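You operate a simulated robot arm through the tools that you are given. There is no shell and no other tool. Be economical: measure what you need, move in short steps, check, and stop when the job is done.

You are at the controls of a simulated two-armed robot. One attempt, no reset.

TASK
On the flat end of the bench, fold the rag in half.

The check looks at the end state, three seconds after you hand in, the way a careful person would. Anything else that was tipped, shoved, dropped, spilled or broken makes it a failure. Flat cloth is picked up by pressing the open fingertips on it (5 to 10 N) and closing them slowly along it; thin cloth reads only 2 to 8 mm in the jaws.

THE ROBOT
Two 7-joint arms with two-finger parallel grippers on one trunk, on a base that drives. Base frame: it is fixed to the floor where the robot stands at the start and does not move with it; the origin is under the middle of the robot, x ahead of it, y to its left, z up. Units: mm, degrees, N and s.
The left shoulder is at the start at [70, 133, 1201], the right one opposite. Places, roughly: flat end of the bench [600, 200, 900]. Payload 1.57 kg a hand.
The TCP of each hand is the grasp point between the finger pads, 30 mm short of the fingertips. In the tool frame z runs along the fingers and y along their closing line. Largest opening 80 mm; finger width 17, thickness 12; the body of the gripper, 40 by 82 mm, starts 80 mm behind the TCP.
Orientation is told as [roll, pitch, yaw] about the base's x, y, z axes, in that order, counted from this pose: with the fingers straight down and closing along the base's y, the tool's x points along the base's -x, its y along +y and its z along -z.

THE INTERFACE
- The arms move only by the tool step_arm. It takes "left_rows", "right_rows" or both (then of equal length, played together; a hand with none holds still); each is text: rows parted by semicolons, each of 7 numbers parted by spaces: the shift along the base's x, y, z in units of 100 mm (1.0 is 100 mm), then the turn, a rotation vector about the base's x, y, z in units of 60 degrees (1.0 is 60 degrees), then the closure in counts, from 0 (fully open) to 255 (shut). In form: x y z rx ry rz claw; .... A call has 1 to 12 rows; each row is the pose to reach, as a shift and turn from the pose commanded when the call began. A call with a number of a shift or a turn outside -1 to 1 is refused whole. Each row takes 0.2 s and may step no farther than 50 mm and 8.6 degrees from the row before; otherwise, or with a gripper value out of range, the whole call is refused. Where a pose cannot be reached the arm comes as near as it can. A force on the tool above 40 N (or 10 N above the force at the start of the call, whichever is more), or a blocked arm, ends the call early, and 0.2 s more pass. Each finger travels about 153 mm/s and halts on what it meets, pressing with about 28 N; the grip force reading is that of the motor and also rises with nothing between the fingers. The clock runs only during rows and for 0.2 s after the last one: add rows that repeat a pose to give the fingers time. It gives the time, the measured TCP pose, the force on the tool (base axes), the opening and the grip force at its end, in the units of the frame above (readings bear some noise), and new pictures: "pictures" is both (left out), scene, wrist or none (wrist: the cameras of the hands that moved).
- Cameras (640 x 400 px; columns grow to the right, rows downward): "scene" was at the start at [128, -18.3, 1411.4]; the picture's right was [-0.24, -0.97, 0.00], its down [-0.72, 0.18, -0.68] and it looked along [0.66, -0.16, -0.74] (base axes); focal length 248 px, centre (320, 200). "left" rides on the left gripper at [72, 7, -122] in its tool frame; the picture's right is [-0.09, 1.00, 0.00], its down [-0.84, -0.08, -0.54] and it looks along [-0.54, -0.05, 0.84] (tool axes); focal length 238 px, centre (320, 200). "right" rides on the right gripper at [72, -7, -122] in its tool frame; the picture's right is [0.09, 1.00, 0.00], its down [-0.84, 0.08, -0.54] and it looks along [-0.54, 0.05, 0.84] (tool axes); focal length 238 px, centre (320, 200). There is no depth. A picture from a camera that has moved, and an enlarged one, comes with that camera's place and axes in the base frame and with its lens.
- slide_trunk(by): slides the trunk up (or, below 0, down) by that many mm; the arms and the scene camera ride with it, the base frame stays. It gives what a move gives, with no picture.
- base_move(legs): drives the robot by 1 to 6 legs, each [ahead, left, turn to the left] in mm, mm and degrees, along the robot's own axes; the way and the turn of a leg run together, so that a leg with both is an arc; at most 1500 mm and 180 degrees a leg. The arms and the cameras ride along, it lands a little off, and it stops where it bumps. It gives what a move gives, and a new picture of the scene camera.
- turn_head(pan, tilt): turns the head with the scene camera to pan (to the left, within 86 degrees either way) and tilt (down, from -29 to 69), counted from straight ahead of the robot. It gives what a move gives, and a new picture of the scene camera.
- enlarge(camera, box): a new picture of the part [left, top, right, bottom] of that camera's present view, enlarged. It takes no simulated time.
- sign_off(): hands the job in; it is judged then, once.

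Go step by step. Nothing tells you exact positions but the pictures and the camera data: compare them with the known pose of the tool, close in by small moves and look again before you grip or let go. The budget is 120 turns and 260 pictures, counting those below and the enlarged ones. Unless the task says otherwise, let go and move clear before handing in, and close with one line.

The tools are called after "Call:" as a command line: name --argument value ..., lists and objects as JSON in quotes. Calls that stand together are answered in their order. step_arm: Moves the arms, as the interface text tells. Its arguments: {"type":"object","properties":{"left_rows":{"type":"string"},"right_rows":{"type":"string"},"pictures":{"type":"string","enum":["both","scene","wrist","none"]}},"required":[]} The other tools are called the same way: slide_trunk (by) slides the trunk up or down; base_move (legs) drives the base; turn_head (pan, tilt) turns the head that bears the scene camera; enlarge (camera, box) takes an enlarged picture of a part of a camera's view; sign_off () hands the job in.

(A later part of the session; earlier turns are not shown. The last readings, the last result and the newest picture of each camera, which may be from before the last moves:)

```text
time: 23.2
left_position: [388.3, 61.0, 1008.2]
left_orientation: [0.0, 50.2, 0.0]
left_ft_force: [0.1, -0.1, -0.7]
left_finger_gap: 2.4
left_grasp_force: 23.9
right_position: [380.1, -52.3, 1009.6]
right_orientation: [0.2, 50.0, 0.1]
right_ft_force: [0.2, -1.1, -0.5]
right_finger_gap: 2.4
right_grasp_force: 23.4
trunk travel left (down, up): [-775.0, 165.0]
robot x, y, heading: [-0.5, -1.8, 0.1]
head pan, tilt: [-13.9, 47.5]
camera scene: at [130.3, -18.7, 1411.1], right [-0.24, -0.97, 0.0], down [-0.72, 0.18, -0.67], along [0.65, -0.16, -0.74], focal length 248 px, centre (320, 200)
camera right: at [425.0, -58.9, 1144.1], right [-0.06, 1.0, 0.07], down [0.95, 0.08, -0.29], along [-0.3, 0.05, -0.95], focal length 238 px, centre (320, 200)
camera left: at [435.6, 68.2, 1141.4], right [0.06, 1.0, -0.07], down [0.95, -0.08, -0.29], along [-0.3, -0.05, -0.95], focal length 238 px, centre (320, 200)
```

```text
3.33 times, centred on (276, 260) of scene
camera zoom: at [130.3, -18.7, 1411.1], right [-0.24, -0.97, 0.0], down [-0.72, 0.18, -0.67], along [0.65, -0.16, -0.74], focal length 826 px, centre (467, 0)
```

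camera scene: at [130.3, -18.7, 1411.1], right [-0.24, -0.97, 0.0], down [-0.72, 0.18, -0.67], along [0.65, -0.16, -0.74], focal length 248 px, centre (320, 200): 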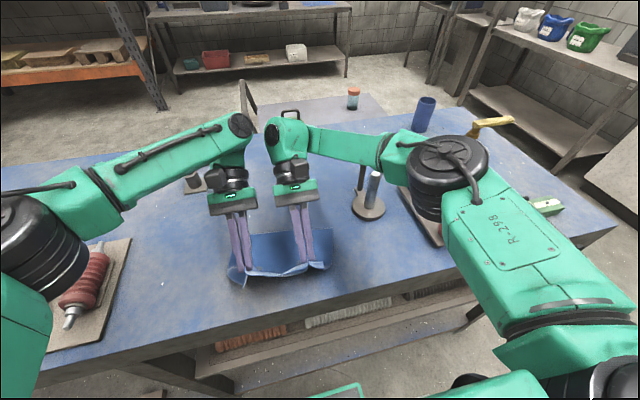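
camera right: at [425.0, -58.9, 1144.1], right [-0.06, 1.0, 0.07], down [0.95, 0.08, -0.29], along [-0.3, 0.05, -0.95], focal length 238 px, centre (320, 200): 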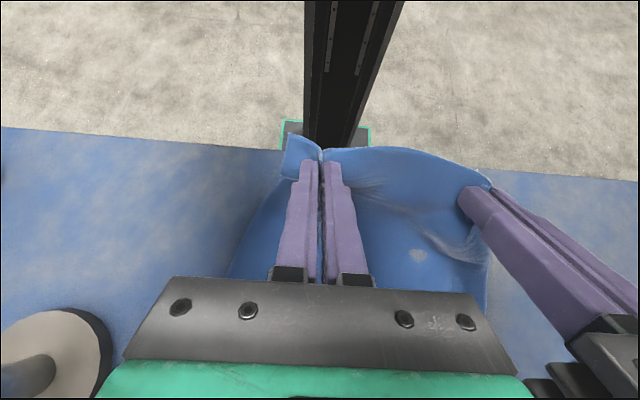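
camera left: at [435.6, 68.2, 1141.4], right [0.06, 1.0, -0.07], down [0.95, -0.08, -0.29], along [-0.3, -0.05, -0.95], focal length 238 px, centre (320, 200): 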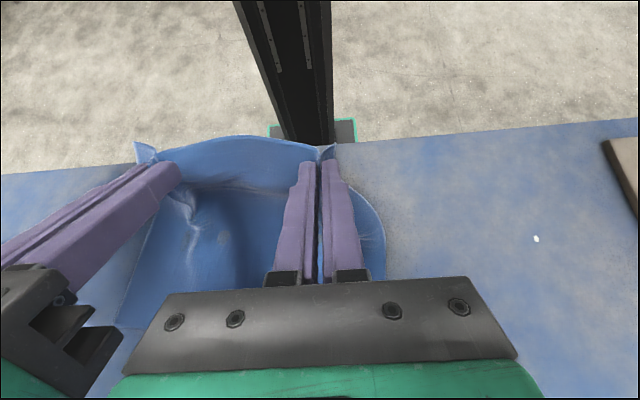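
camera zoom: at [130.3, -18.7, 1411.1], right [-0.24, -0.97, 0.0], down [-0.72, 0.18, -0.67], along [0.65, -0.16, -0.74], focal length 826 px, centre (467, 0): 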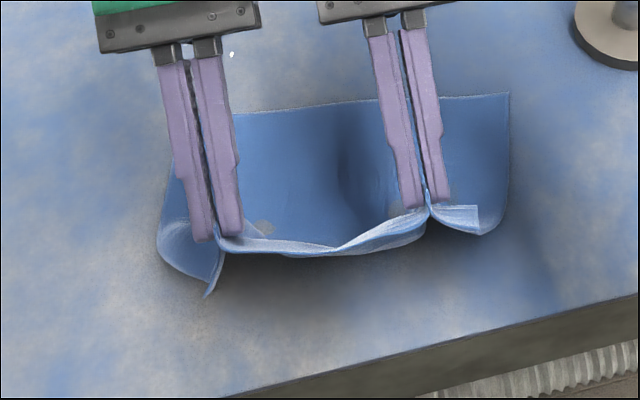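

The flap now stands up properly and the far half stays flat, with its far edge near x≈494 on the left and 470 on the right. I'll continue over the top.

Call:
step_arm --left_rows "0.216 -0.02 0.029 0 0.083 0 255;0.45 -0.05 0.027 0 0.167 0 255;0.662 -0.07 -0.016 0 0.25 0 255;0.842 -0.09 -0.096 0 0.25 0 255" --right_rows "0.2 -0.02 0.029 0 0.083 0 255;0.416 -0.05 0.027 0 0.167 0 255;0.612 -0.07 -0.016 0 0.25 0 255;0.778 -0.09 -0.096 0 0.25 0 255"

Call:
enlarge --camera "scene" --box '[180, 180, 372, 300]'

```text
time: 24.2
left_position: [330.1, 35.8, 1066.0]
left_orientation: [-0.2, 64.7, 0.3]
left_ft_force: [0.7, -7.5, -5.6]
left_finger_gap: 2.6
left_grasp_force: 23.5
left hand out of reach, approached as far as the arm can: row 1, 2, 3, 4
right_position: [348.4, -61.9, 999.2]
right_orientation: [0.4, 65.0, 0.3]
right_ft_force: [-2.4, 7.9, 6.2]
right_finger_gap: 2.6
right_grasp_force: 24.5
right hand out of reach, approached as far as the arm can: row 1, 2, 3, 4
trunk travel left (down, up): [-775.0, 165.0]
robot x, y, heading: [-2.0, -3.7, 0.0]
head pan, tilt: [-13.9, 47.5]
camera scene: at [126.0, -17.3, 1411.6], right [-0.24, -0.97, 0.0], down [-0.71, 0.18, -0.68], along [0.66, -0.16, -0.74], focal length 248 px, centre (320, 200)
camera right: at [427.0, -68.8, 1116.9], right [-0.04, 1.0, 0.09], down [0.85, 0.08, -0.53], along [-0.53, 0.05, -0.84], focal length 238 px, centre (320, 200)
camera left: at [410.5, 43.8, 1182.6], right [0.03, 1.0, -0.08], down [0.85, -0.07, -0.52], along [-0.53, -0.05, -0.85], focal length 238 px, centre (320, 200)
```

scene: 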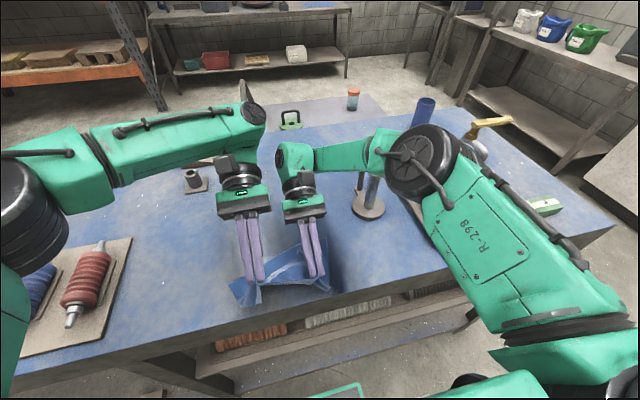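
right: 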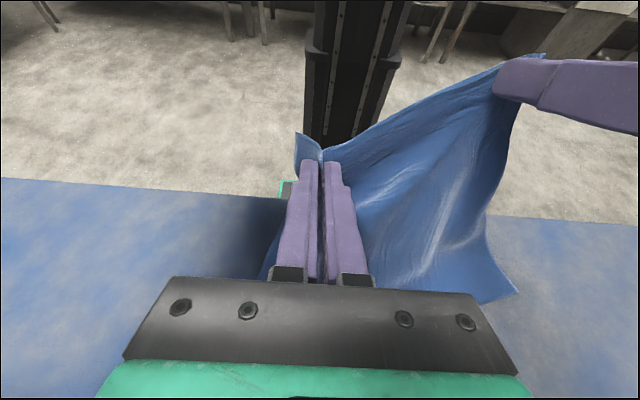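
left: 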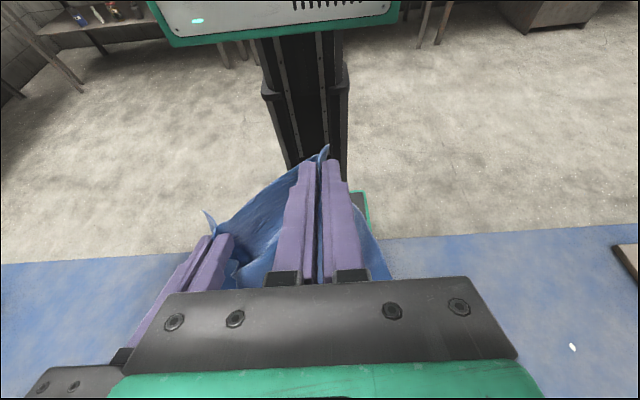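

```text
3.33 times, centred on (276, 240) of scene
camera zoom: at [126.0, -17.3, 1411.6], right [-0.24, -0.97, 0.0], down [-0.71, 0.18, -0.68], along [0.66, -0.16, -0.74], focal length 826 px, centre (467, 67)
```

zoom: 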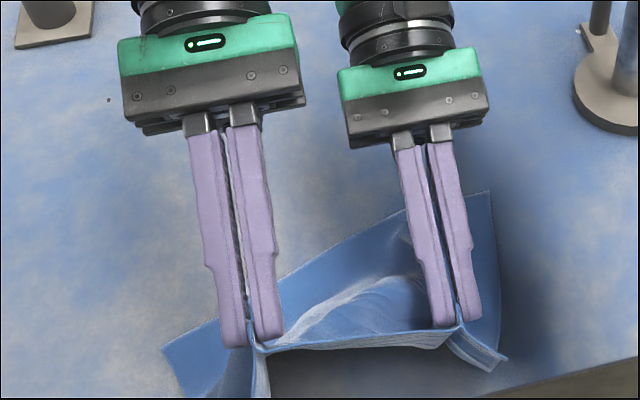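

The steeper pitch is beyond the arms' reach in that direction. Folding from the far side toward the robot suits the wrists better, since the fingers can tilt outward. First I bring the hands back evenly and lay the cloth flat.

Call:
step_arm --left_rows "0 0 0 0 0 0 255" --right_rows "0 0 0 0 0 0 255" --pictures "none"

```text
time: 24.6
left_position: [333.4, 33.9, 1064.9]
left_orientation: [0.1, 64.9, 0.2]
left_ft_force: [3.4, -10.7, -8.5]
left_finger_gap: 2.5
left_grasp_force: 23.6
right_position: [352.1, -64.5, 997.7]
right_orientation: [0.4, 65.0, 0.2]
right_ft_force: [-2.8, 10.2, 7.2]
right_finger_gap: 2.7
right_grasp_force: 24.0
trunk travel left (down, up): [-775.0, 165.0]
robot x, y, heading: [-1.4, 1.3, -0.2]
head pan, tilt: [-13.9, 47.5]
```

Call:
step_arm --left_rows "0.05 0.1 -0.2 0 -0.1 0 255;0.1 0.2 -0.4 0 -0.2 0 255;0.1 0.25 -0.5 0 -0.3 0 255" --right_rows "0 0.05 0 0 -0.1 0 255;0 0.1 0 0 -0.2 0 255;0 0.1 0 0 -0.3 0 255" --pictures "none"

```text
time: 25.4
left_position: [343.4, 61.7, 1014.6]
left_orientation: [-0.1, 46.8, 0.0]
left_ft_force: [-1.0, 0.6, 0.2]
left_finger_gap: 2.3
left_grasp_force: 23.3
right_position: [352.5, -54.3, 998.5]
right_orientation: [-0.2, 46.7, -0.2]
right_ft_force: [1.0, -0.2, 0.0]
right_finger_gap: 2.4
right_grasp_force: 24.0
trunk travel left (down, up): [-775.0, 165.0]
robot x, y, heading: [0.4, -0.3, -0.0]
head pan, tilt: [-13.9, 47.5]
```

Control is normal again. I lay the near edge back down flat.

Call:
step_arm --left_rows "-0.06 0.01 -0.08 0 -0.13 0 255;-0.12 0.02 -0.16 0 -0.26 0 255;-0.18 0.02 -0.25 0 -0.39 0 255;-0.24 0.02 -0.35 0 -0.52 0 255;-0.28 0.02 -0.45 0 -0.65 0 255;-0.31 0.02 -0.56 0 -0.78 0 255;-0.33 0.02 -0.57 0 -0.78 0 255" --right_rows "-0.1 0 -0.05 0 -0.13 0 255;-0.2 0 -0.12 0 -0.26 0 255;-0.29 0 -0.18 0 -0.39 0 255;-0.36 0 -0.25 0 -0.52 0 255;-0.42 0 -0.32 0 -0.65 0 255;-0.49 0 -0.4 0 -0.78 0 255;-0.5 0 -0.41 0 -0.78 0 255" --pictures "scene"

```text
time: 27.0
left_position: [309.9, 59.1, 957.4]
left_orientation: [0.0, 0.1, 0.1]
left_ft_force: [0.2, 0.0, 0.3]
left_finger_gap: 2.4
left_grasp_force: 23.5
right_position: [304.4, -54.7, 957.7]
right_orientation: [0.1, 0.1, 0.0]
right_ft_force: [-0.1, 1.1, 0.0]
right_finger_gap: 2.8
right_grasp_force: 24.4
trunk travel left (down, up): [-775.0, 165.0]
robot x, y, heading: [-0.2, 4.7, -0.1]
head pan, tilt: [-13.9, 47.5]
camera scene: at [128.5, -18.4, 1411.3], right [-0.24, -0.97, 0.0], down [-0.72, 0.18, -0.68], along [0.66, -0.16, -0.74], focal length 248 px, centre (320, 200)
```

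scene: 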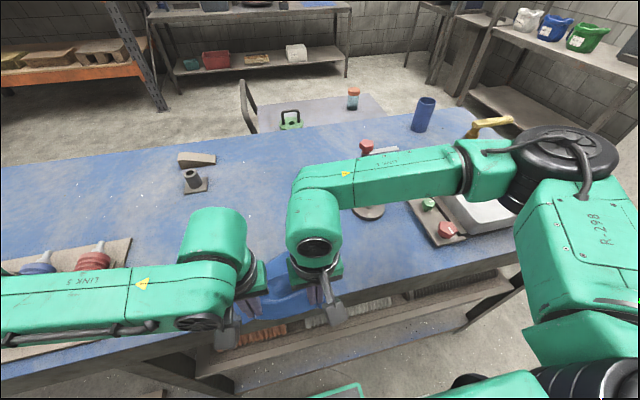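

The cloth is flat with its near edge at the bench edge. I tension it sideways slightly, release gently, and rise to look.

Call:
step_arm --left_rows "0 0.06 -0.02 0 0 0 255;0 0.06 -0.03 0 0 0 200;0 0.06 -0.03 0 0 0 150;0 0.06 -0.03 0 0 0 110;0 0.06 0.1 0 0 0 100;0 0.06 0.5 0 0 0 100;0.3 0.2 0.9 0 0 0 100;0.3 0.4 1.0 0 0 0 100;0.3 0.8 1.0 0 0 0 100" --right_rows "0 -0.03 -0.02 0 0 0 255;0 -0.03 -0.03 0 0 0 200;0 -0.03 -0.03 0 0 0 150;0 -0.03 -0.03 0 0 0 110;0 -0.03 0.1 0 0 0 100;0 -0.03 0.5 0 0 0 100;0.3 -0.2 0.9 0 0 0 100;0.3 -0.4 1.0 0 0 0 100;0.3 -0.8 1.0 0 0 0 100"

```text
refused: row 7 steps farther than a row can; nothing moved
```

Call:
step_arm --left_rows "0 0.06 -0.02 0 0 0 255;0 0.06 -0.03 0 0 0 200;0 0.06 -0.03 0 0 0 150;0 0.06 -0.03 0 0 0 110;0 0.06 0.1 0 0 0 100;0 0.06 0.5 0 0 0 100;0.1 0.2 0.9 0 0 0 100;0.3 0.4 1.0 0 0 0 100;0.3 0.8 1.0 0 0 0 100" --right_rows "0 -0.03 -0.02 0 0 0 255;0 -0.03 -0.03 0 0 0 200;0 -0.03 -0.03 0 0 0 150;0 -0.03 -0.03 0 0 0 110;0 -0.03 0.1 0 0 0 100;0 -0.03 0.5 0 0 0 100;0.1 -0.2 0.9 0 0 0 100;0.3 -0.4 1.0 0 0 0 100;0.3 -0.8 1.0 0 0 0 100"

Call:
enlarge --camera "scene" --box '[180, 210, 372, 330]'

```text
time: 29.0
left_position: [337.7, 141.4, 1058.2]
left_orientation: [0.0, 0.2, -0.1]
left_ft_force: [-0.3, -0.3, -0.2]
left_finger_gap: 48.5
left_grasp_force: 0.0
right_position: [330.3, -136.6, 1060.4]
right_orientation: [0.0, 0.0, 0.0]
right_ft_force: [-0.6, -0.1, -0.8]
right_finger_gap: 48.8
right_grasp_force: 0.0
trunk travel left (down, up): [-775.0, 165.0]
robot x, y, heading: [0.9, -0.8, 0.1]
head pan, tilt: [-13.9, 47.5]
camera scene: at [125.0, -18.5, 1411.7], right [-0.24, -0.97, 0.0], down [-0.71, 0.18, -0.68], along [0.66, -0.16, -0.74], focal length 248 px, centre (320, 200)
camera right: at [257.2, -141.3, 1183.4], right [-0.09, 1.0, 0.0], down [0.84, 0.08, 0.54], along [0.54, 0.05, -0.84], focal length 238 px, centre (320, 200)
camera left: at [265.7, 149.6, 1180.4], right [0.09, 1.0, 0.0], down [0.84, -0.08, 0.54], along [0.54, -0.05, -0.84], focal length 238 px, centre (320, 200)
```

scene: 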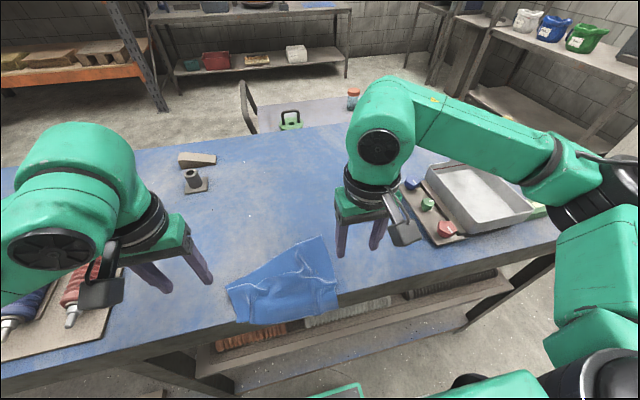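
right: 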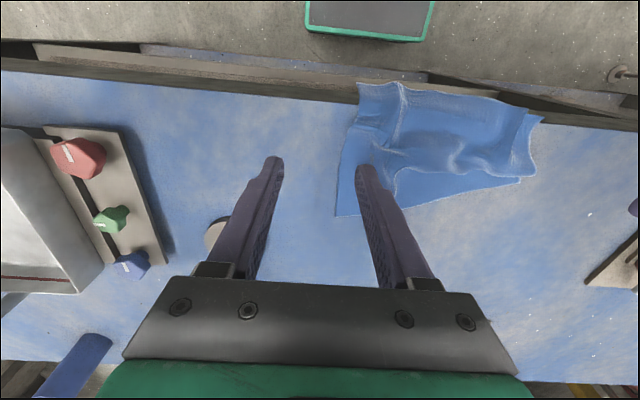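
left: 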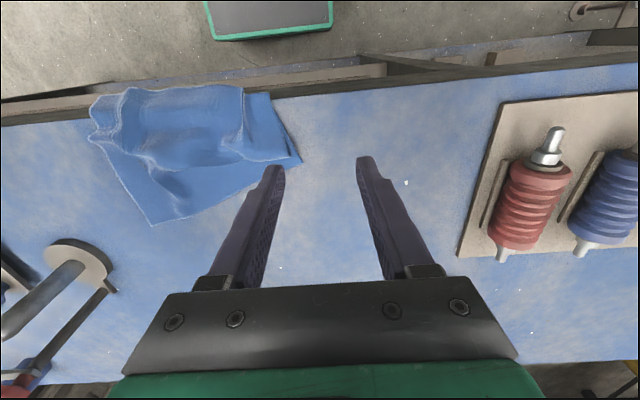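

```text
3.33 times, centred on (276, 270) of scene
camera zoom: at [125.0, -18.5, 1411.7], right [-0.24, -0.97, 0.0], down [-0.71, 0.18, -0.68], along [0.66, -0.16, -0.74], focal length 826 px, centre (467, -33)
```

zoom: 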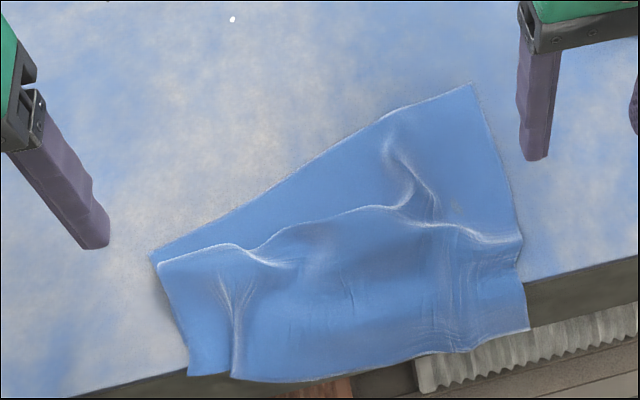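

The rag got skewed and rumpled: its far edge now runs from (377,119) to (452,−101). I'll grip the far edge near B and mid-left, then pull away from the robot to straighten it.

Call:
step_arm --left_rows "0.1 -0.18 -0.05 0 0 0.11 100;0.2 -0.36 -0.1 0 0 0.22 100;0.3 -0.54 -0.2 0 0 0.32 100;0.4 -0.72 -0.35 0 0 0.32 100;0.51 -0.89 -0.55 0 0 0.32 100;0.51 -0.89 -0.78 0 0 0.32 100" --right_rows "0.2 0.15 -0.05 0 0 0.11 100;0.4 0.3 -0.1 0 0 0.22 100;0.6 0.45 -0.2 0 0 0.32 100;0.8 0.6 -0.35 0 0 0.32 100;0.98 0.756 -0.55 0 0 0.32 100;0.98 0.756 -0.8 0 0 0.32 100" --pictures "wrist"

```text
time: 30.4
left_position: [391.4, 51.8, 978.9]
left_orientation: [0.1, 0.2, 19.2]
left_ft_force: [0.2, 0.6, 0.6]
left_finger_gap: 48.5
left_grasp_force: 0.0
right_position: [431.1, -60.2, 977.4]
right_orientation: [-0.1, 0.1, 19.1]
right_ft_force: [0.6, -0.3, 0.2]
right_finger_gap: 49.0
right_grasp_force: 0.1
trunk travel left (down, up): [-775.0, 165.0]
robot x, y, heading: [0.2, 0.3, -0.3]
head pan, tilt: [-13.9, 47.5]
camera right: at [364.9, -88.7, 1101.4], right [-0.41, 0.91, 0.0], down [0.77, 0.35, 0.54], along [0.49, 0.22, -0.84], focal length 238 px, centre (320, 200)
camera left: at [322.2, 35.7, 1101.2], right [-0.24, 0.97, 0.0], down [0.82, 0.2, 0.54], along [0.52, 0.13, -0.84], focal length 238 px, centre (320, 200)
```

right: 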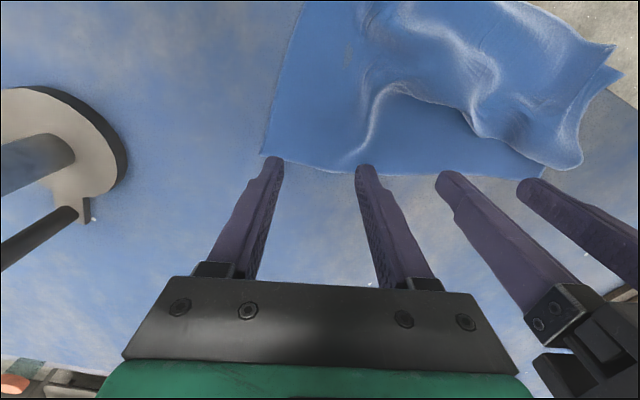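
left: 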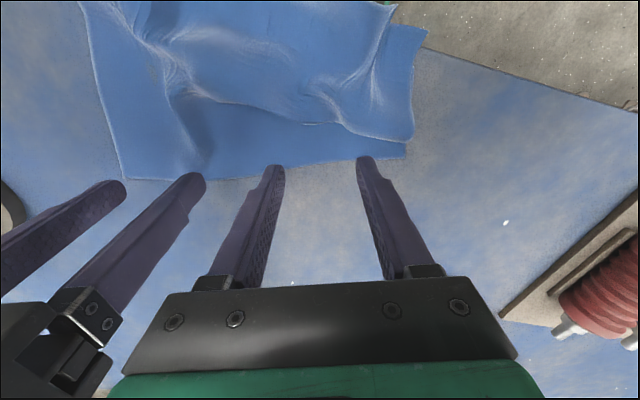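

Both hands sit about 10 mm inside the far edge. I lower to contact.

Call:
step_arm --left_rows "0 0 -0.1 0 0 0 100;0 0 -0.2 0 0 0 100;0 0 -0.25 0 0 0 100;0 0 -0.27 0 0 0 100;0 0 -0.27 0 0 0 100" --right_rows "0 0 -0.1 0 0 0 100;0 0 -0.2 0 0 0 100;0 0 -0.24 0 0 0 100;0 0 -0.26 0 0 0 100;0 0 -0.26 0 0 0 100" --pictures "none"

```text
time: 31.6
left_position: [391.0, 52.5, 951.4]
left_orientation: [0.0, 0.2, 19.1]
left_ft_force: [0.1, -1.2, 0.6]
left_finger_gap: 48.5
left_grasp_force: 0.0
right_position: [432.1, -59.4, 951.8]
right_orientation: [0.0, 0.0, 19.2]
right_ft_force: [-0.2, -0.4, 2.4]
right_finger_gap: 48.8
right_grasp_force: 0.1
trunk travel left (down, up): [-775.0, 165.0]
robot x, y, heading: [3.6, -1.6, -0.1]
head pan, tilt: [-13.9, 47.5]
```

Call:
step_arm --left_rows "0 0 -0.01 0 0 0 100;0 0 -0.025 0 0 0 100;0 0 -0.025 0 0 0 112;0 0 -0.025 0 0 0 124;0 0 -0.025 0 0 0 136;0 0 -0.025 0 0 0 148;0 0 -0.025 0 0 0 160" --right_rows "0 0 -0.01 0 0 0 100;0 0 -0.02 0 0 0 100;0 0 -0.02 0 0 0 112;0 0 -0.02 0 0 0 124;0 0 -0.02 0 0 0 136;0 0 -0.02 0 0 0 148;0 0 -0.02 0 0 0 160" --pictures "wrist"

```text
time: 33.2
left_position: [388.8, 51.2, 951.4]
left_orientation: [-0.2, -0.1, 19.2]
left_ft_force: [4.1, -1.2, 22.7]
left_finger_gap: 28.5
left_grasp_force: 0.1
right_position: [428.8, -58.8, 951.9]
right_orientation: [-0.1, -0.1, 19.2]
right_ft_force: [1.2, 1.6, 15.6]
right_finger_gap: 27.6
right_grasp_force: 0.1
trunk travel left (down, up): [-775.0, 165.0]
robot x, y, heading: [-1.8, -5.5, 0.0]
head pan, tilt: [-13.9, 47.5]
camera right: at [361.5, -87.4, 1074.2], right [-0.41, 0.91, 0.0], down [0.76, 0.35, 0.54], along [0.49, 0.22, -0.84], focal length 238 px, centre (320, 200)
camera left: at [318.7, 35.7, 1073.3], right [-0.24, 0.97, 0.0], down [0.81, 0.2, 0.54], along [0.53, 0.13, -0.84], focal length 238 px, centre (320, 200)
```

right: 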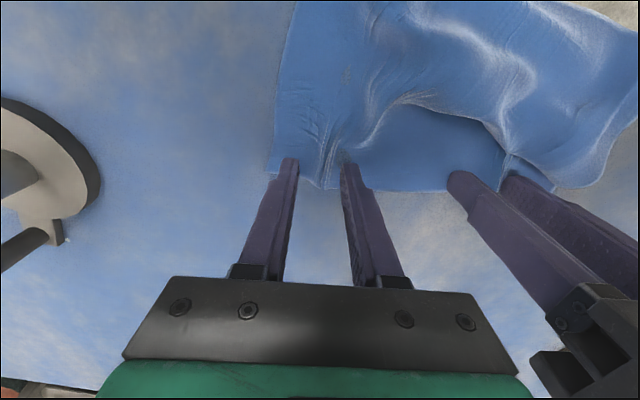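
left: 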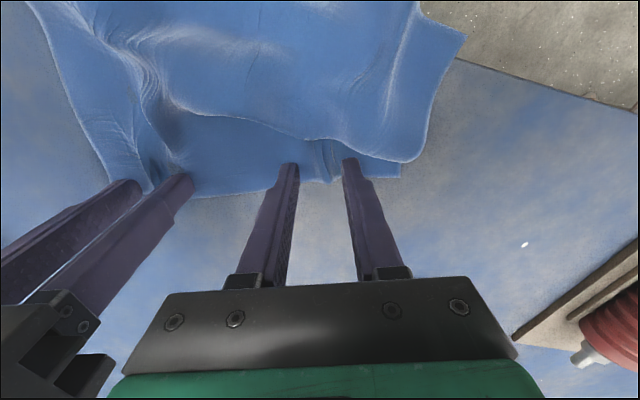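

Ridges are forming in both hands. I finish closing slowly.

Call:
step_arm --left_rows "0 0 0 0 0 0 172;0 0 0 0 0 0 184;0 0 0 0 0 0 196;0 0 0 0 0 0 208;0 0 0 0 0 0 220;0 0 0 0 0 0 232;0 0 0 0 0 0 244;0 0 0 0 0 0 255;0 0 0 0 0 0 255" --right_rows "0 0 0 0 0 0 172;0 0 0 0 0 0 184;0 0 0 0 0 0 196;0 0 0 0 0 0 208;0 0 0 0 0 0 220;0 0 0 0 0 0 232;0 0 0 0 0 0 244;0 0 0 0 0 0 255;0 0 0 0 0 0 255" --pictures "wrist"

```text
time: 35.2
left_position: [387.9, 51.4, 951.6]
left_orientation: [-0.2, 0.0, 19.2]
left_ft_force: [1.6, -8.9, 24.0]
left_finger_gap: 2.8
left_grasp_force: 24.3
right_position: [427.2, -58.9, 951.2]
right_orientation: [0.0, -0.1, 19.2]
right_ft_force: [-1.5, 8.9, 17.0]
right_finger_gap: 2.4
right_grasp_force: 23.8
trunk travel left (down, up): [-775.0, 165.0]
robot x, y, heading: [2.6, -3.2, -0.1]
head pan, tilt: [-13.9, 47.5]
camera right: at [360.3, -87.6, 1074.4], right [-0.41, 0.91, 0.0], down [0.76, 0.35, 0.54], along [0.5, 0.22, -0.84], focal length 238 px, centre (320, 200)
camera left: at [317.3, 35.4, 1073.3], right [-0.24, 0.97, 0.0], down [0.81, 0.2, 0.54], along [0.53, 0.13, -0.84], focal length 238 px, centre (320, 200)
```

right: 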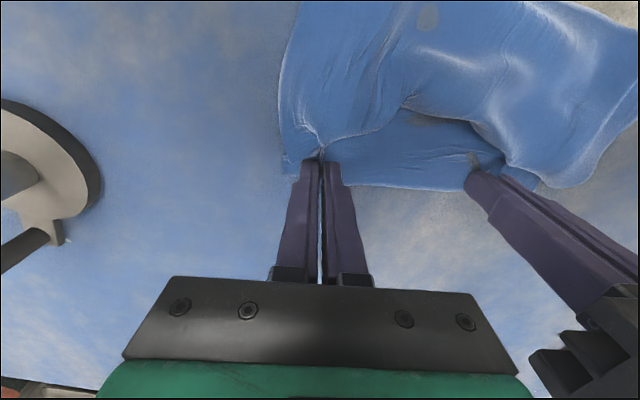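
left: 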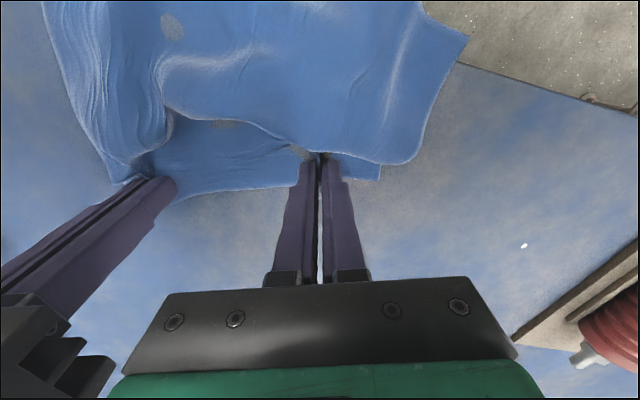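

Both hands grip the far edge. I lift the rag to let it hang and unfold, and square the hands up.

Call:
step_arm --left_rows "0 0 0.2 0 0 -0.05 255;0.05 0.02 0.4 0 0 -0.1 255;0.1 0.05 0.6 0 0 -0.16 255;0.14 0.08 0.8 0 0 -0.22 255;0.17 0.1 1.0 0 0 -0.26 255" --right_rows "0 0 0.2 0 0 -0.05 255;-0.05 0.0 0.4 0 0 -0.1 255;-0.15 0.0 0.6 0 0 -0.16 255;-0.22 0 0.8 0 0 -0.22 255;-0.29 0.0 1.0 0 0 -0.26 255" --pictures "none"

Call:
step_arm --left_rows "0.1 0 0.25 0 0 0 255;0.2 0 0.5 0 0 0 255;0.3 0 0.75 0 0 0 255;0.4 0 1.0 0 0 0 255;0.4 0 1.0 0 0 0 255" --right_rows "0.1 0 0.25 0 0 0 255;0.2 0 0.5 0 0 0 255;0.3 0 0.75 0 0 0 255;0.4 0 1.0 0 0 0 255;0.4 0 1.0 0 0 0 255"

```text
time: 36.4
left_position: [408.6, 60.0, 1050.0]
left_orientation: [-0.2, 0.2, 3.5]
left_ft_force: [-1.9, -15.4, 0.7]
left_finger_gap: 2.4
left_grasp_force: 24.5
right_position: [400.9, -58.0, 1050.6]
right_orientation: [0.1, 0.1, 3.6]
right_ft_force: [1.0, 15.8, 0.0]
right_finger_gap: 2.0
right_grasp_force: 23.6
trunk travel left (down, up): [-775.0, 165.0]
robot x, y, heading: [-0.5, 1.8, -0.1]
head pan, tilt: [-13.9, 47.5]
```

```text
time: 37.6
left_position: [448.7, 60.7, 1150.6]
left_orientation: [-0.2, 0.1, 3.5]
left_ft_force: [-2.7, -21.3, -1.0]
left_finger_gap: 2.6
left_grasp_force: 24.2
right_position: [442.5, -59.2, 1148.9]
right_orientation: [0.1, 0.1, 3.6]
right_ft_force: [1.8, 20.2, -1.0]
right_finger_gap: 2.0
right_grasp_force: 23.4
trunk travel left (down, up): [-775.0, 165.0]
robot x, y, heading: [1.6, 2.0, 0.0]
head pan, tilt: [-13.9, 47.5]
camera scene: at [128.0, -18.3, 1411.4], right [-0.24, -0.97, 0.0], down [-0.72, 0.18, -0.68], along [0.66, -0.16, -0.74], focal length 248 px, centre (320, 200)
camera right: at [369.8, -69.9, 1271.6], right [-0.16, 0.99, 0.0], down [0.83, 0.13, 0.54], along [0.53, 0.09, -0.84], focal length 238 px, centre (320, 200)
camera left: at [376.8, 64.8, 1272.2], right [0.03, 1.0, 0.0], down [0.84, -0.02, 0.54], along [0.54, -0.02, -0.84], focal length 238 px, centre (320, 200)
```

scene: 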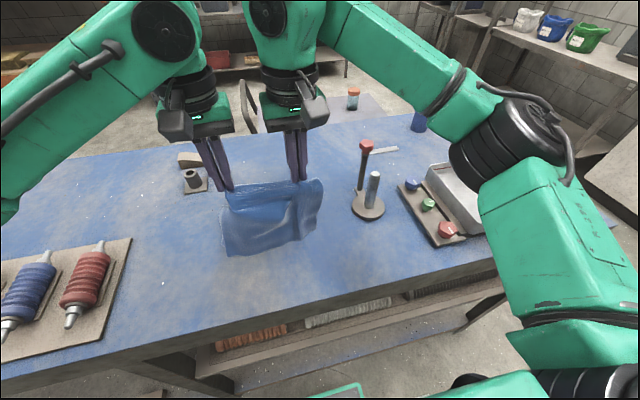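
right: 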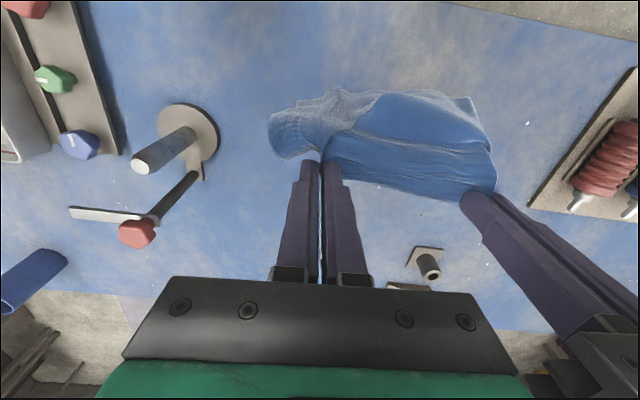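
left: 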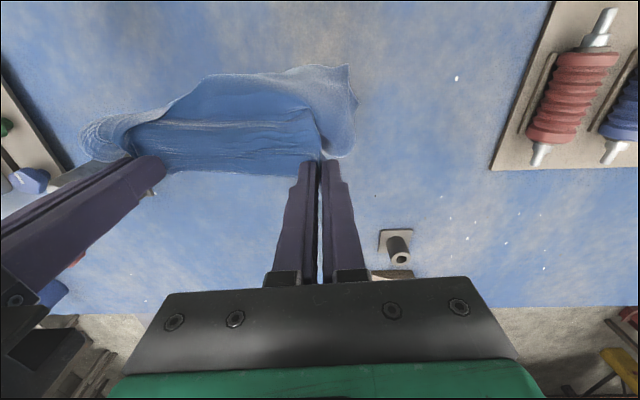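

Call:
enlarge --camera "scene" --box '[190, 160, 350, 260]'

```text
4.00 times, centred on (270, 210) of scene
camera zoom: at [128.0, -18.3, 1411.4], right [-0.24, -0.97, 0.0], down [-0.72, 0.18, -0.68], along [0.66, -0.16, -0.74], focal length 992 px, centre (520, 160)
```

zoom: 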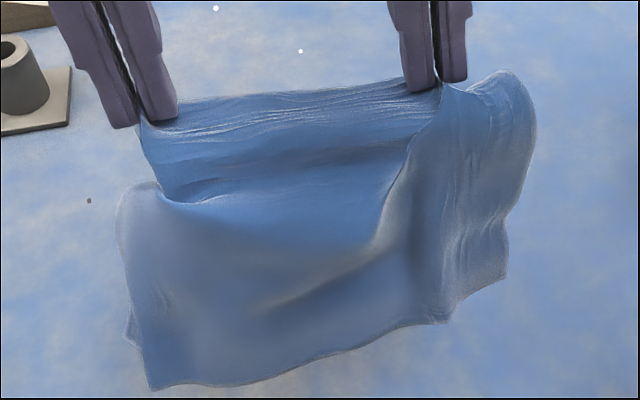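

The rag now hangs freely. I lift it clear, move it back about 60 mm, then lay it down while pulling away from the robot.

Call:
step_arm --left_rows "0 -0.02 0.15 0 0 0 255;-0.1 -0.02 0.3 0 0 0 255;-0.3 -0.02 0.3 0 0 0 255;-0.5 -0.02 0.3 0 0 0 255;-0.65 -0.02 0.3 0 0 0 255;-0.65 -0.02 0.3 0 0 0 255;-0.65 -0.02 0.3 0 0 0 255;-0.65 -0.02 0.15 0 0 0 255;-0.65 -0.02 0 0 0 0 255" --right_rows "0 0.02 0.15 0 0 0 255;-0.1 0.02 0.3 0 0 0 255;-0.3 0.02 0.3 0 0 0 255;-0.5 0.02 0.3 0 0 0 255;-0.65 0.02 0.3 0 0 0 255;-0.65 0.02 0.3 0 0 0 255;-0.65 0.02 0.3 0 0 0 255;-0.65 0.02 0.15 0 0 0 255;-0.65 0.02 0 0 0 0 255" --pictures "scene"

Call:
step_arm --left_rows "0.25 0 -0.2 0 0 0 255;0.5 0 -0.4 0 0 0 255;0.7 0 -0.6 0 0 0 255;0.9 0 -0.8 0 0 0 255;1.0 0 -0.95 0 0 0 255" --right_rows "0.25 0 -0.2 0 0 0 255;0.5 0 -0.4 0 0 0 255;0.7 0 -0.6 0 0 0 255;0.9 0 -0.8 0 0 0 255;1.0 0 -0.95 0 0 0 255" --pictures "scene"

```text
time: 39.6
left_position: [383.8, 59.5, 1148.5]
left_orientation: [-0.1, 0.2, 3.7]
left_ft_force: [-1.1, -10.4, 0.0]
left_finger_gap: 2.7
left_grasp_force: 24.4
right_position: [378.1, -56.1, 1148.8]
right_orientation: [0.0, 0.2, 3.7]
right_ft_force: [1.3, 9.8, -1.4]
right_finger_gap: 1.9
right_grasp_force: 23.8
trunk travel left (down, up): [-775.0, 165.0]
robot x, y, heading: [2.5, -0.5, -0.1]
head pan, tilt: [-13.9, 47.5]
camera scene: at [128.9, -18.2, 1411.3], right [-0.24, -0.97, 0.0], down [-0.72, 0.18, -0.68], along [0.66, -0.16, -0.74], focal length 248 px, centre (320, 200)
```

scene: 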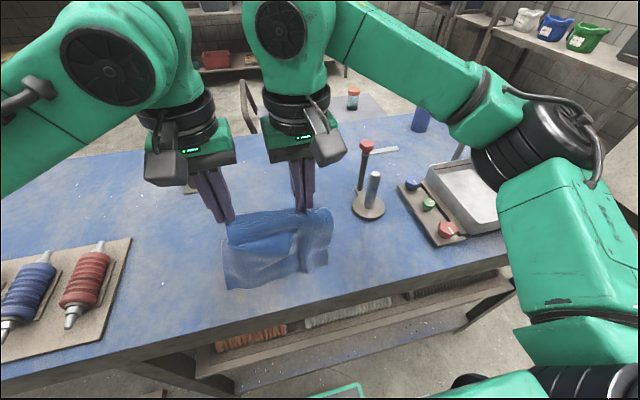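

```text
time: 40.8
left_position: [484.8, 59.5, 1053.8]
left_orientation: [-0.1, 0.3, 3.6]
left_ft_force: [-1.5, -12.3, 0.0]
left_finger_gap: 2.4
left_grasp_force: 24.3
right_position: [480.1, -58.5, 1053.8]
right_orientation: [0.1, 0.3, 3.5]
right_ft_force: [1.3, 12.9, 0.0]
right_finger_gap: 2.0
right_grasp_force: 23.3
trunk travel left (down, up): [-775.0, 165.0]
robot x, y, heading: [-1.0, 1.0, -0.0]
head pan, tilt: [-13.9, 47.5]
camera scene: at [129.2, -18.3, 1411.3], right [-0.24, -0.97, 0.0], down [-0.72, 0.18, -0.68], along [0.66, -0.16, -0.74], focal length 248 px, centre (320, 200)
```

scene: 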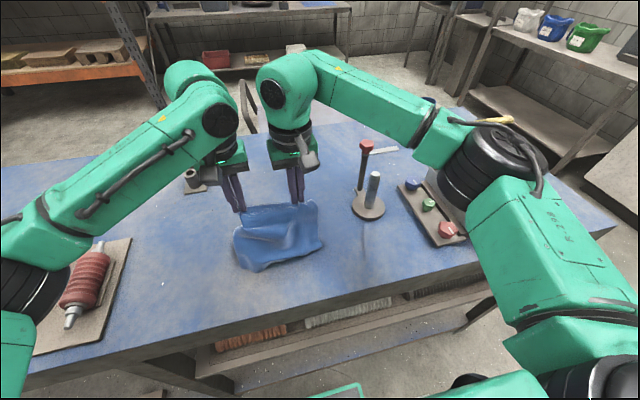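

It's laying down well. I continue forward and down.

Call:
step_arm --left_rows "0.25 0 -0.2 0 0 0 255;0.45 0.01 -0.4 0 0 0 255;0.65 0.02 -0.6 0 0 0 255;0.85 0.02 -0.8 0 0 0 255;1.0 0.02 -0.9 0 0 0 255;1.0 0.02 -0.9 0 0 0 255" --right_rows "0.25 0 -0.2 0 0 0 255;0.45 -0.01 -0.4 0 0 0 255;0.65 -0.02 -0.6 0 0 0 255;0.85 -0.02 -0.8 0 0 0 255;1.0 -0.02 -0.9 0 0 0 255;1.0 -0.02 -0.9 0 0 0 255"

Call:
enlarge --camera "scene" --box '[200, 180, 360, 280]'

```text
time: 42.2
left_position: [582.5, 60.5, 967.5]
left_orientation: [-0.2, 0.2, 3.6]
left_ft_force: [-2.2, -14.4, -0.7]
left_finger_gap: 2.7
left_grasp_force: 24.0
right_position: [577.1, -58.6, 964.3]
right_orientation: [0.1, 0.1, 3.7]
right_ft_force: [1.0, 14.5, 0.2]
right_finger_gap: 2.0
right_grasp_force: 23.5
trunk travel left (down, up): [-775.0, 165.0]
robot x, y, heading: [1.8, -2.5, 0.1]
head pan, tilt: [-13.9, 47.5]
camera scene: at [127.1, -18.3, 1411.5], right [-0.24, -0.97, 0.0], down [-0.71, 0.18, -0.68], along [0.66, -0.16, -0.74], focal length 248 px, centre (320, 200)
camera right: at [504.7, -68.5, 1086.7], right [-0.16, 0.99, 0.0], down [0.83, 0.13, 0.54], along [0.53, 0.09, -0.84], focal length 238 px, centre (320, 200)
camera left: at [510.8, 64.0, 1088.6], right [0.03, 1.0, 0.0], down [0.84, -0.03, 0.54], along [0.54, -0.02, -0.84], focal length 238 px, centre (320, 200)
```

scene: 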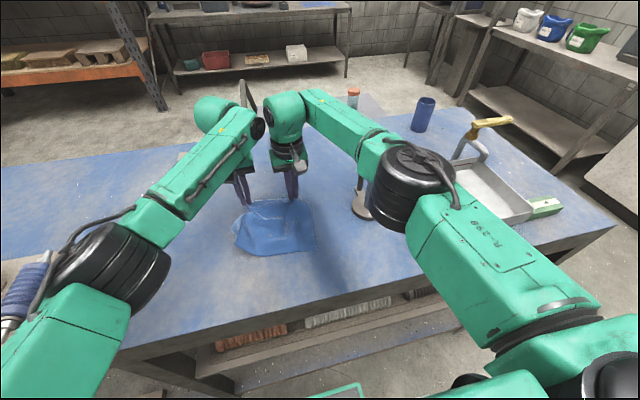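
right: 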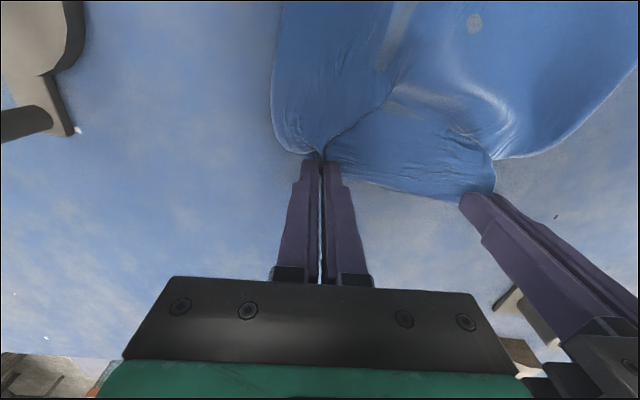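
left: 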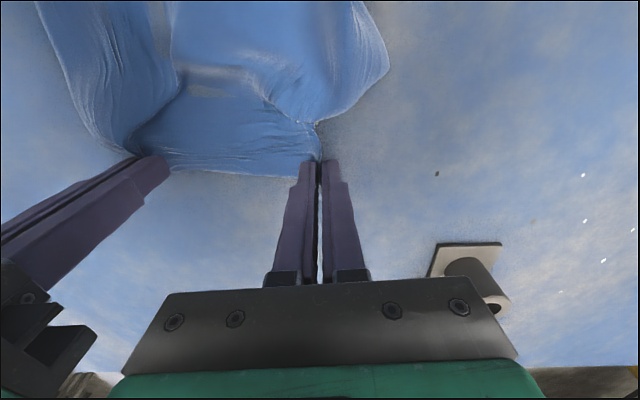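

```text
4.00 times, centred on (280, 230) of scene
camera zoom: at [127.1, -18.3, 1411.5], right [-0.24, -0.97, 0.0], down [-0.71, 0.18, -0.68], along [0.66, -0.16, -0.74], focal length 992 px, centre (480, 80)
```

zoom: 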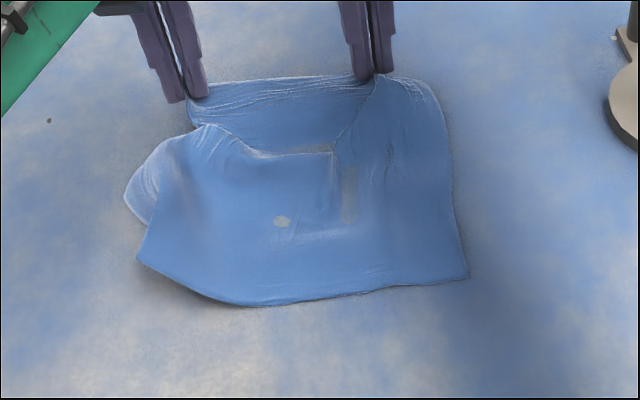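

It is mostly flat, but the left side looks tucked. I'll set it down, release, and look.

Call:
step_arm --left_rows "0.05 0 -0.06 0 0 0 255;0.08 0 -0.12 0 0 0 255;0.08 0 -0.12 0 0 0 200;0.08 0 -0.12 0 0 0 150;0.08 0 -0.12 0 0 0 110;0.08 0 0.05 0 0 0 100;0.08 0 0.4 0 0 0 100;0.08 0.3 0.7 0 0 0 100;0.05 0.7 0.9 0 0 0 100;0.0 1.0 0.9 0 0 0 100" --right_rows "0.05 0 -0.05 0 0 0 255;0.08 0 -0.09 0 0 0 255;0.08 0 -0.09 0 0 0 200;0.08 0 -0.09 0 0 0 150;0.08 0 -0.09 0 0 0 110;0.08 0 0.05 0 0 0 100;0.08 0 0.4 0 0 0 100;-0.2 -0.2 0.7 0 0 0 100;-0.6 -0.4 0.9 0 0 0 100;-1.0 -0.6 1.0 0 0 0 100"

Call:
enlarge --camera "scene" --box '[200, 180, 360, 280]'

```text
time: 44.4
left_position: [582.1, 163.5, 1057.2]
left_orientation: [0.0, 0.1, 3.6]
left_ft_force: [-0.5, 0.6, 0.2]
left_finger_gap: 48.5
left_grasp_force: 0.0
right_position: [474.9, -119.6, 1064.0]
right_orientation: [-0.1, 0.1, 3.5]
right_ft_force: [-0.3, -0.4, -0.4]
right_finger_gap: 48.1
right_grasp_force: 0.1
trunk travel left (down, up): [-775.0, 165.0]
robot x, y, heading: [-1.0, 0.7, -0.1]
head pan, tilt: [-13.9, 47.5]
camera scene: at [125.7, -16.9, 1411.6], right [-0.24, -0.97, 0.0], down [-0.71, 0.18, -0.68], along [0.66, -0.16, -0.74], focal length 248 px, centre (320, 200)
camera right: at [401.2, -129.0, 1186.9], right [-0.15, 0.99, 0.0], down [0.83, 0.13, 0.54], along [0.53, 0.08, -0.84], focal length 238 px, centre (320, 200)
camera left: at [510.7, 166.9, 1179.2], right [0.03, 1.0, 0.0], down [0.84, -0.02, 0.54], along [0.54, -0.02, -0.84], focal length 238 px, centre (320, 200)
```

scene: 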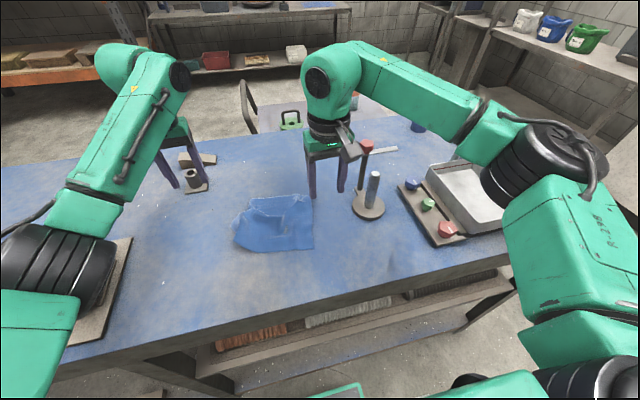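
right: 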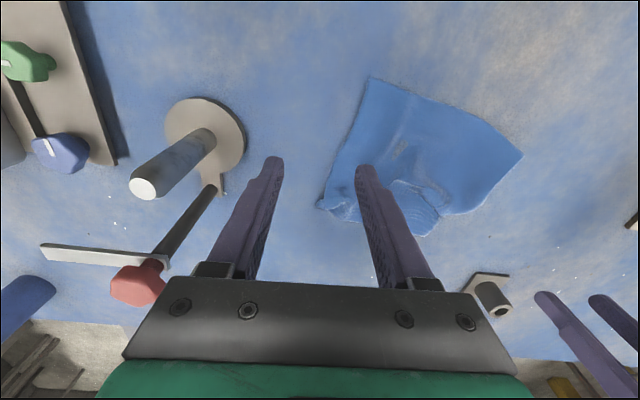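
left: 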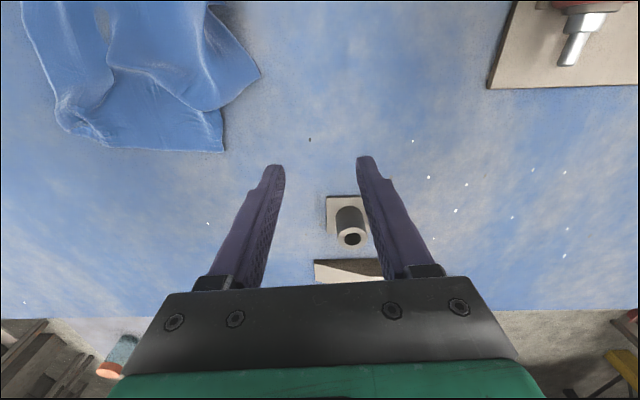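

```text
4.00 times, centred on (280, 230) of scene
camera zoom: at [125.7, -16.9, 1411.6], right [-0.24, -0.97, 0.0], down [-0.71, 0.18, -0.68], along [0.66, -0.16, -0.74], focal length 992 px, centre (480, 80)
```

zoom: 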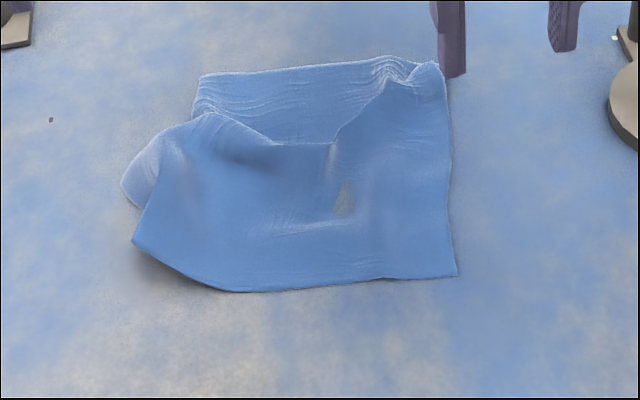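

The left side has a pleat, with A at about (617,59), D about (489,102), C about (420,−74) and B about (586,−101). I'll have the right hand grip near A and the left near D, then pull them apart.

Call:
step_arm --right_rows "0.2 0.3 0 0 0 -0.03 100;0.4 0.6 0 0 0 -0.06 100;0.65 0.95 -0.1 0 0 -0.06 100" --left_rows "-0.2 0.2 0.1 0 0 0 100;-0.5 0.3 0.1 0 0 0 100;-0.9 0.3 0.1 0 0 -0.1 100" --pictures "none"

Call:
step_arm --right_rows "0.2 0.2 -0.1 0 0 0 100;0.4 0.4 -0.3 0 0 0 100;0.59 0.45 -0.6 0 0 0 100;0.59 0.45 -0.75 0 0 0 100" --left_rows "0 0 0 0 0 -0.13 100;0 0 0 0 0 -0.26 100;0 0 0 0 0 -0.39 100;0 0 0 0 0 -0.52 100"

```text
time: 45.2
left_position: [491.8, 194.5, 1066.8]
left_orientation: [-0.1, 0.3, -2.4]
left_ft_force: [-0.2, 0.5, -0.3]
left_finger_gap: 48.5
left_grasp_force: 0.0
right_position: [543.8, -21.0, 1054.2]
right_orientation: [-0.1, 0.0, -0.1]
right_ft_force: [0.5, 1.3, -0.5]
right_finger_gap: 48.6
right_grasp_force: 0.1
trunk travel left (down, up): [-775.0, 165.0]
robot x, y, heading: [-0.7, -1.9, -0.1]
head pan, tilt: [-13.9, 47.5]
```

```text
time: 46.2
left_position: [493.3, 192.3, 1064.4]
left_orientation: [0.0, 0.2, -33.6]
left_ft_force: [0.4, 0.1, -0.1]
left_finger_gap: 48.7
left_grasp_force: 0.0
right_position: [559.5, 18.8, 983.1]
right_orientation: [0.0, 0.2, 0.0]
right_ft_force: [1.8, -0.4, -0.8]
right_finger_gap: 48.6
right_grasp_force: 0.0
right hand out of reach, approached as far as the arm can: row 2, 3, 4
trunk travel left (down, up): [-775.0, 165.0]
robot x, y, heading: [0.6, 2.4, 0.0]
head pan, tilt: [-13.9, 47.5]
camera scene: at [128.5, -16.9, 1411.4], right [-0.24, -0.97, 0.0], down [-0.72, 0.18, -0.68], along [0.66, -0.16, -0.74], focal length 248 px, centre (320, 200)
camera right: at [486.2, 13.3, 1105.7], right [-0.09, 1.0, 0.0], down [0.84, 0.08, 0.54], along [0.54, 0.05, -0.84], focal length 238 px, centre (320, 200)
camera left: at [438.4, 238.9, 1186.5], right [0.63, 0.78, 0.0], down [0.66, -0.53, 0.54], along [0.42, -0.34, -0.84], focal length 238 px, centre (320, 200)
```

scene: 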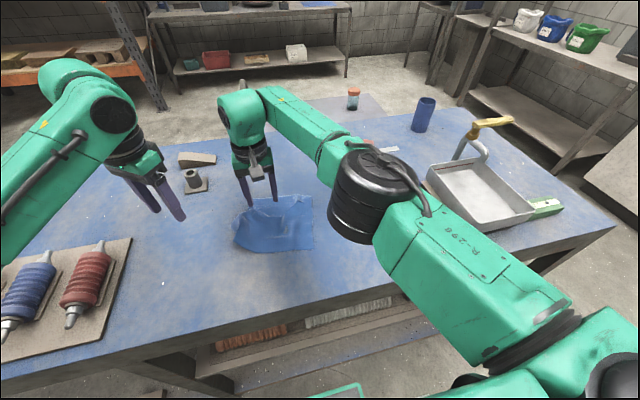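
right: 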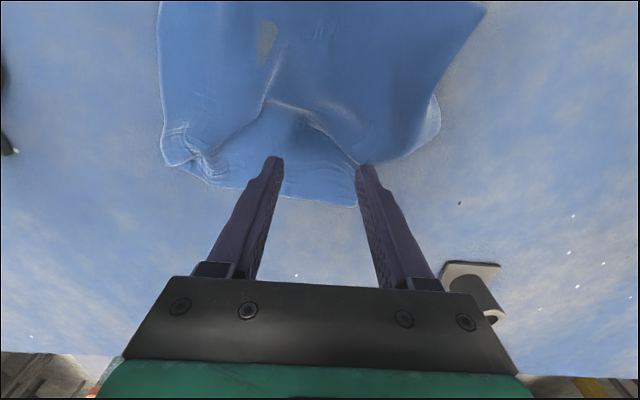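
left: 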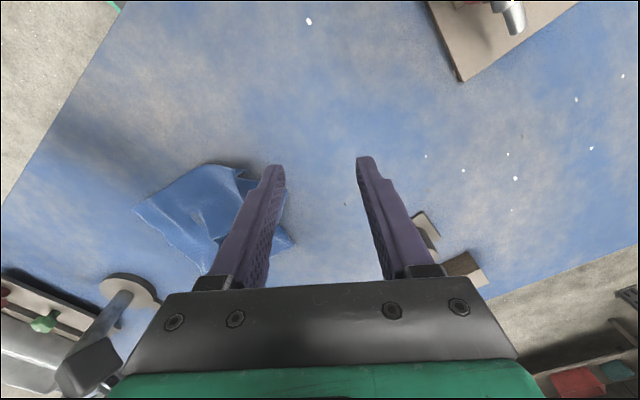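

The right hand can't reach A from here. The base front is at x≈228 and the bench edge at 300, so I'll raise the hand and drive 50 mm ahead for reach.

Call:
step_arm --right_rows "0 -0.1 0.3 0 0 0 100;-0.1 -0.2 0.7 0 0 0 100" --pictures "none"

Call:
base_move --legs '[[50, 0, 0]]'

```text
time: 46.8
left_position: [492.9, 192.0, 1065.4]
left_orientation: [-0.1, 0.2, -33.5]
left_ft_force: [0.2, -0.1, 0.1]
left_finger_gap: 48.9
left_grasp_force: 0.2
right_position: [547.7, -2.2, 1056.5]
right_orientation: [0.1, 0.1, 0.1]
right_ft_force: [0.4, 0.4, -0.2]
right_finger_gap: 48.4
right_grasp_force: 0.1
trunk travel left (down, up): [-775.0, 165.0]
robot x, y, heading: [-0.1, -4.7, -0.2]
head pan, tilt: [-13.9, 47.5]
```

```text
time: 47.7
left_position: [539.3, 191.3, 1067.0]
left_orientation: [0.1, 0.0, -33.6]
left_ft_force: [0.1, 0.2, -0.4]
left_finger_gap: 48.5
left_grasp_force: 0.1
right_position: [593.2, -2.8, 1057.8]
right_orientation: [0.0, -0.1, -0.1]
right_ft_force: [0.1, -0.3, 0.2]
right_finger_gap: 48.6
right_grasp_force: 0.0
trunk travel left (down, up): [-775.0, 165.0]
robot x, y, heading: [48.5, -1.9, -0.0]
head pan, tilt: [-13.9, 47.5]
camera scene: at [171.6, -18.5, 1412.1], right [-0.24, -0.97, 0.0], down [-0.71, 0.18, -0.68], along [0.66, -0.16, -0.73], focal length 248 px, centre (320, 200)
```

scene: 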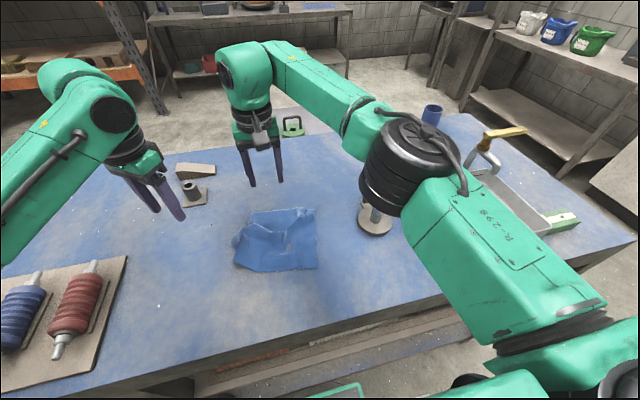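

The base moved and nothing was touched. The right hand goes down onto the far edge near A.

Call:
step_arm --right_rows "0.02 0.12 -0.3 0 0 0 100;0.04 0.23 -0.6 0 0 0 100;0.04 0.23 -0.85 0 0 0 100;0.04 0.23 -0.85 0 0 0 100" --pictures "wrist"

```text
time: 48.7
left_position: [543.8, 191.5, 1064.6]
left_orientation: [-0.1, 0.3, -33.7]
left_ft_force: [0.8, 0.3, -0.4]
left_finger_gap: 48.4
left_grasp_force: 0.0
right_position: [602.7, 18.8, 971.7]
right_orientation: [-0.1, 0.1, 0.1]
right_ft_force: [-0.5, -0.4, 0.4]
right_finger_gap: 48.7
right_grasp_force: 0.1
trunk travel left (down, up): [-775.0, 165.0]
robot x, y, heading: [50.8, -2.0, -0.0]
head pan, tilt: [-13.9, 47.5]
camera right: at [529.4, 14.5, 1093.4], right [-0.09, 1.0, 0.0], down [0.84, 0.08, 0.54], along [0.54, 0.05, -0.84], focal length 238 px, centre (320, 200)
```

right: 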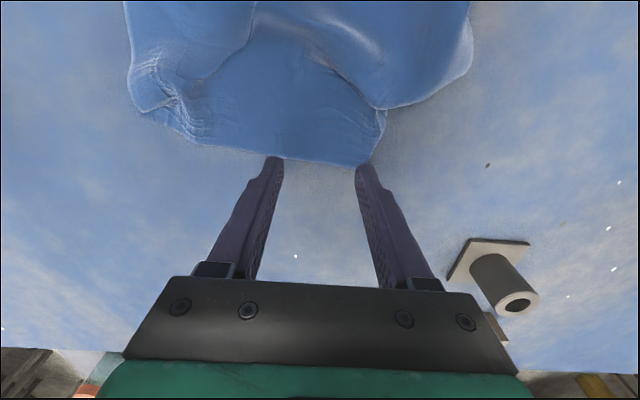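

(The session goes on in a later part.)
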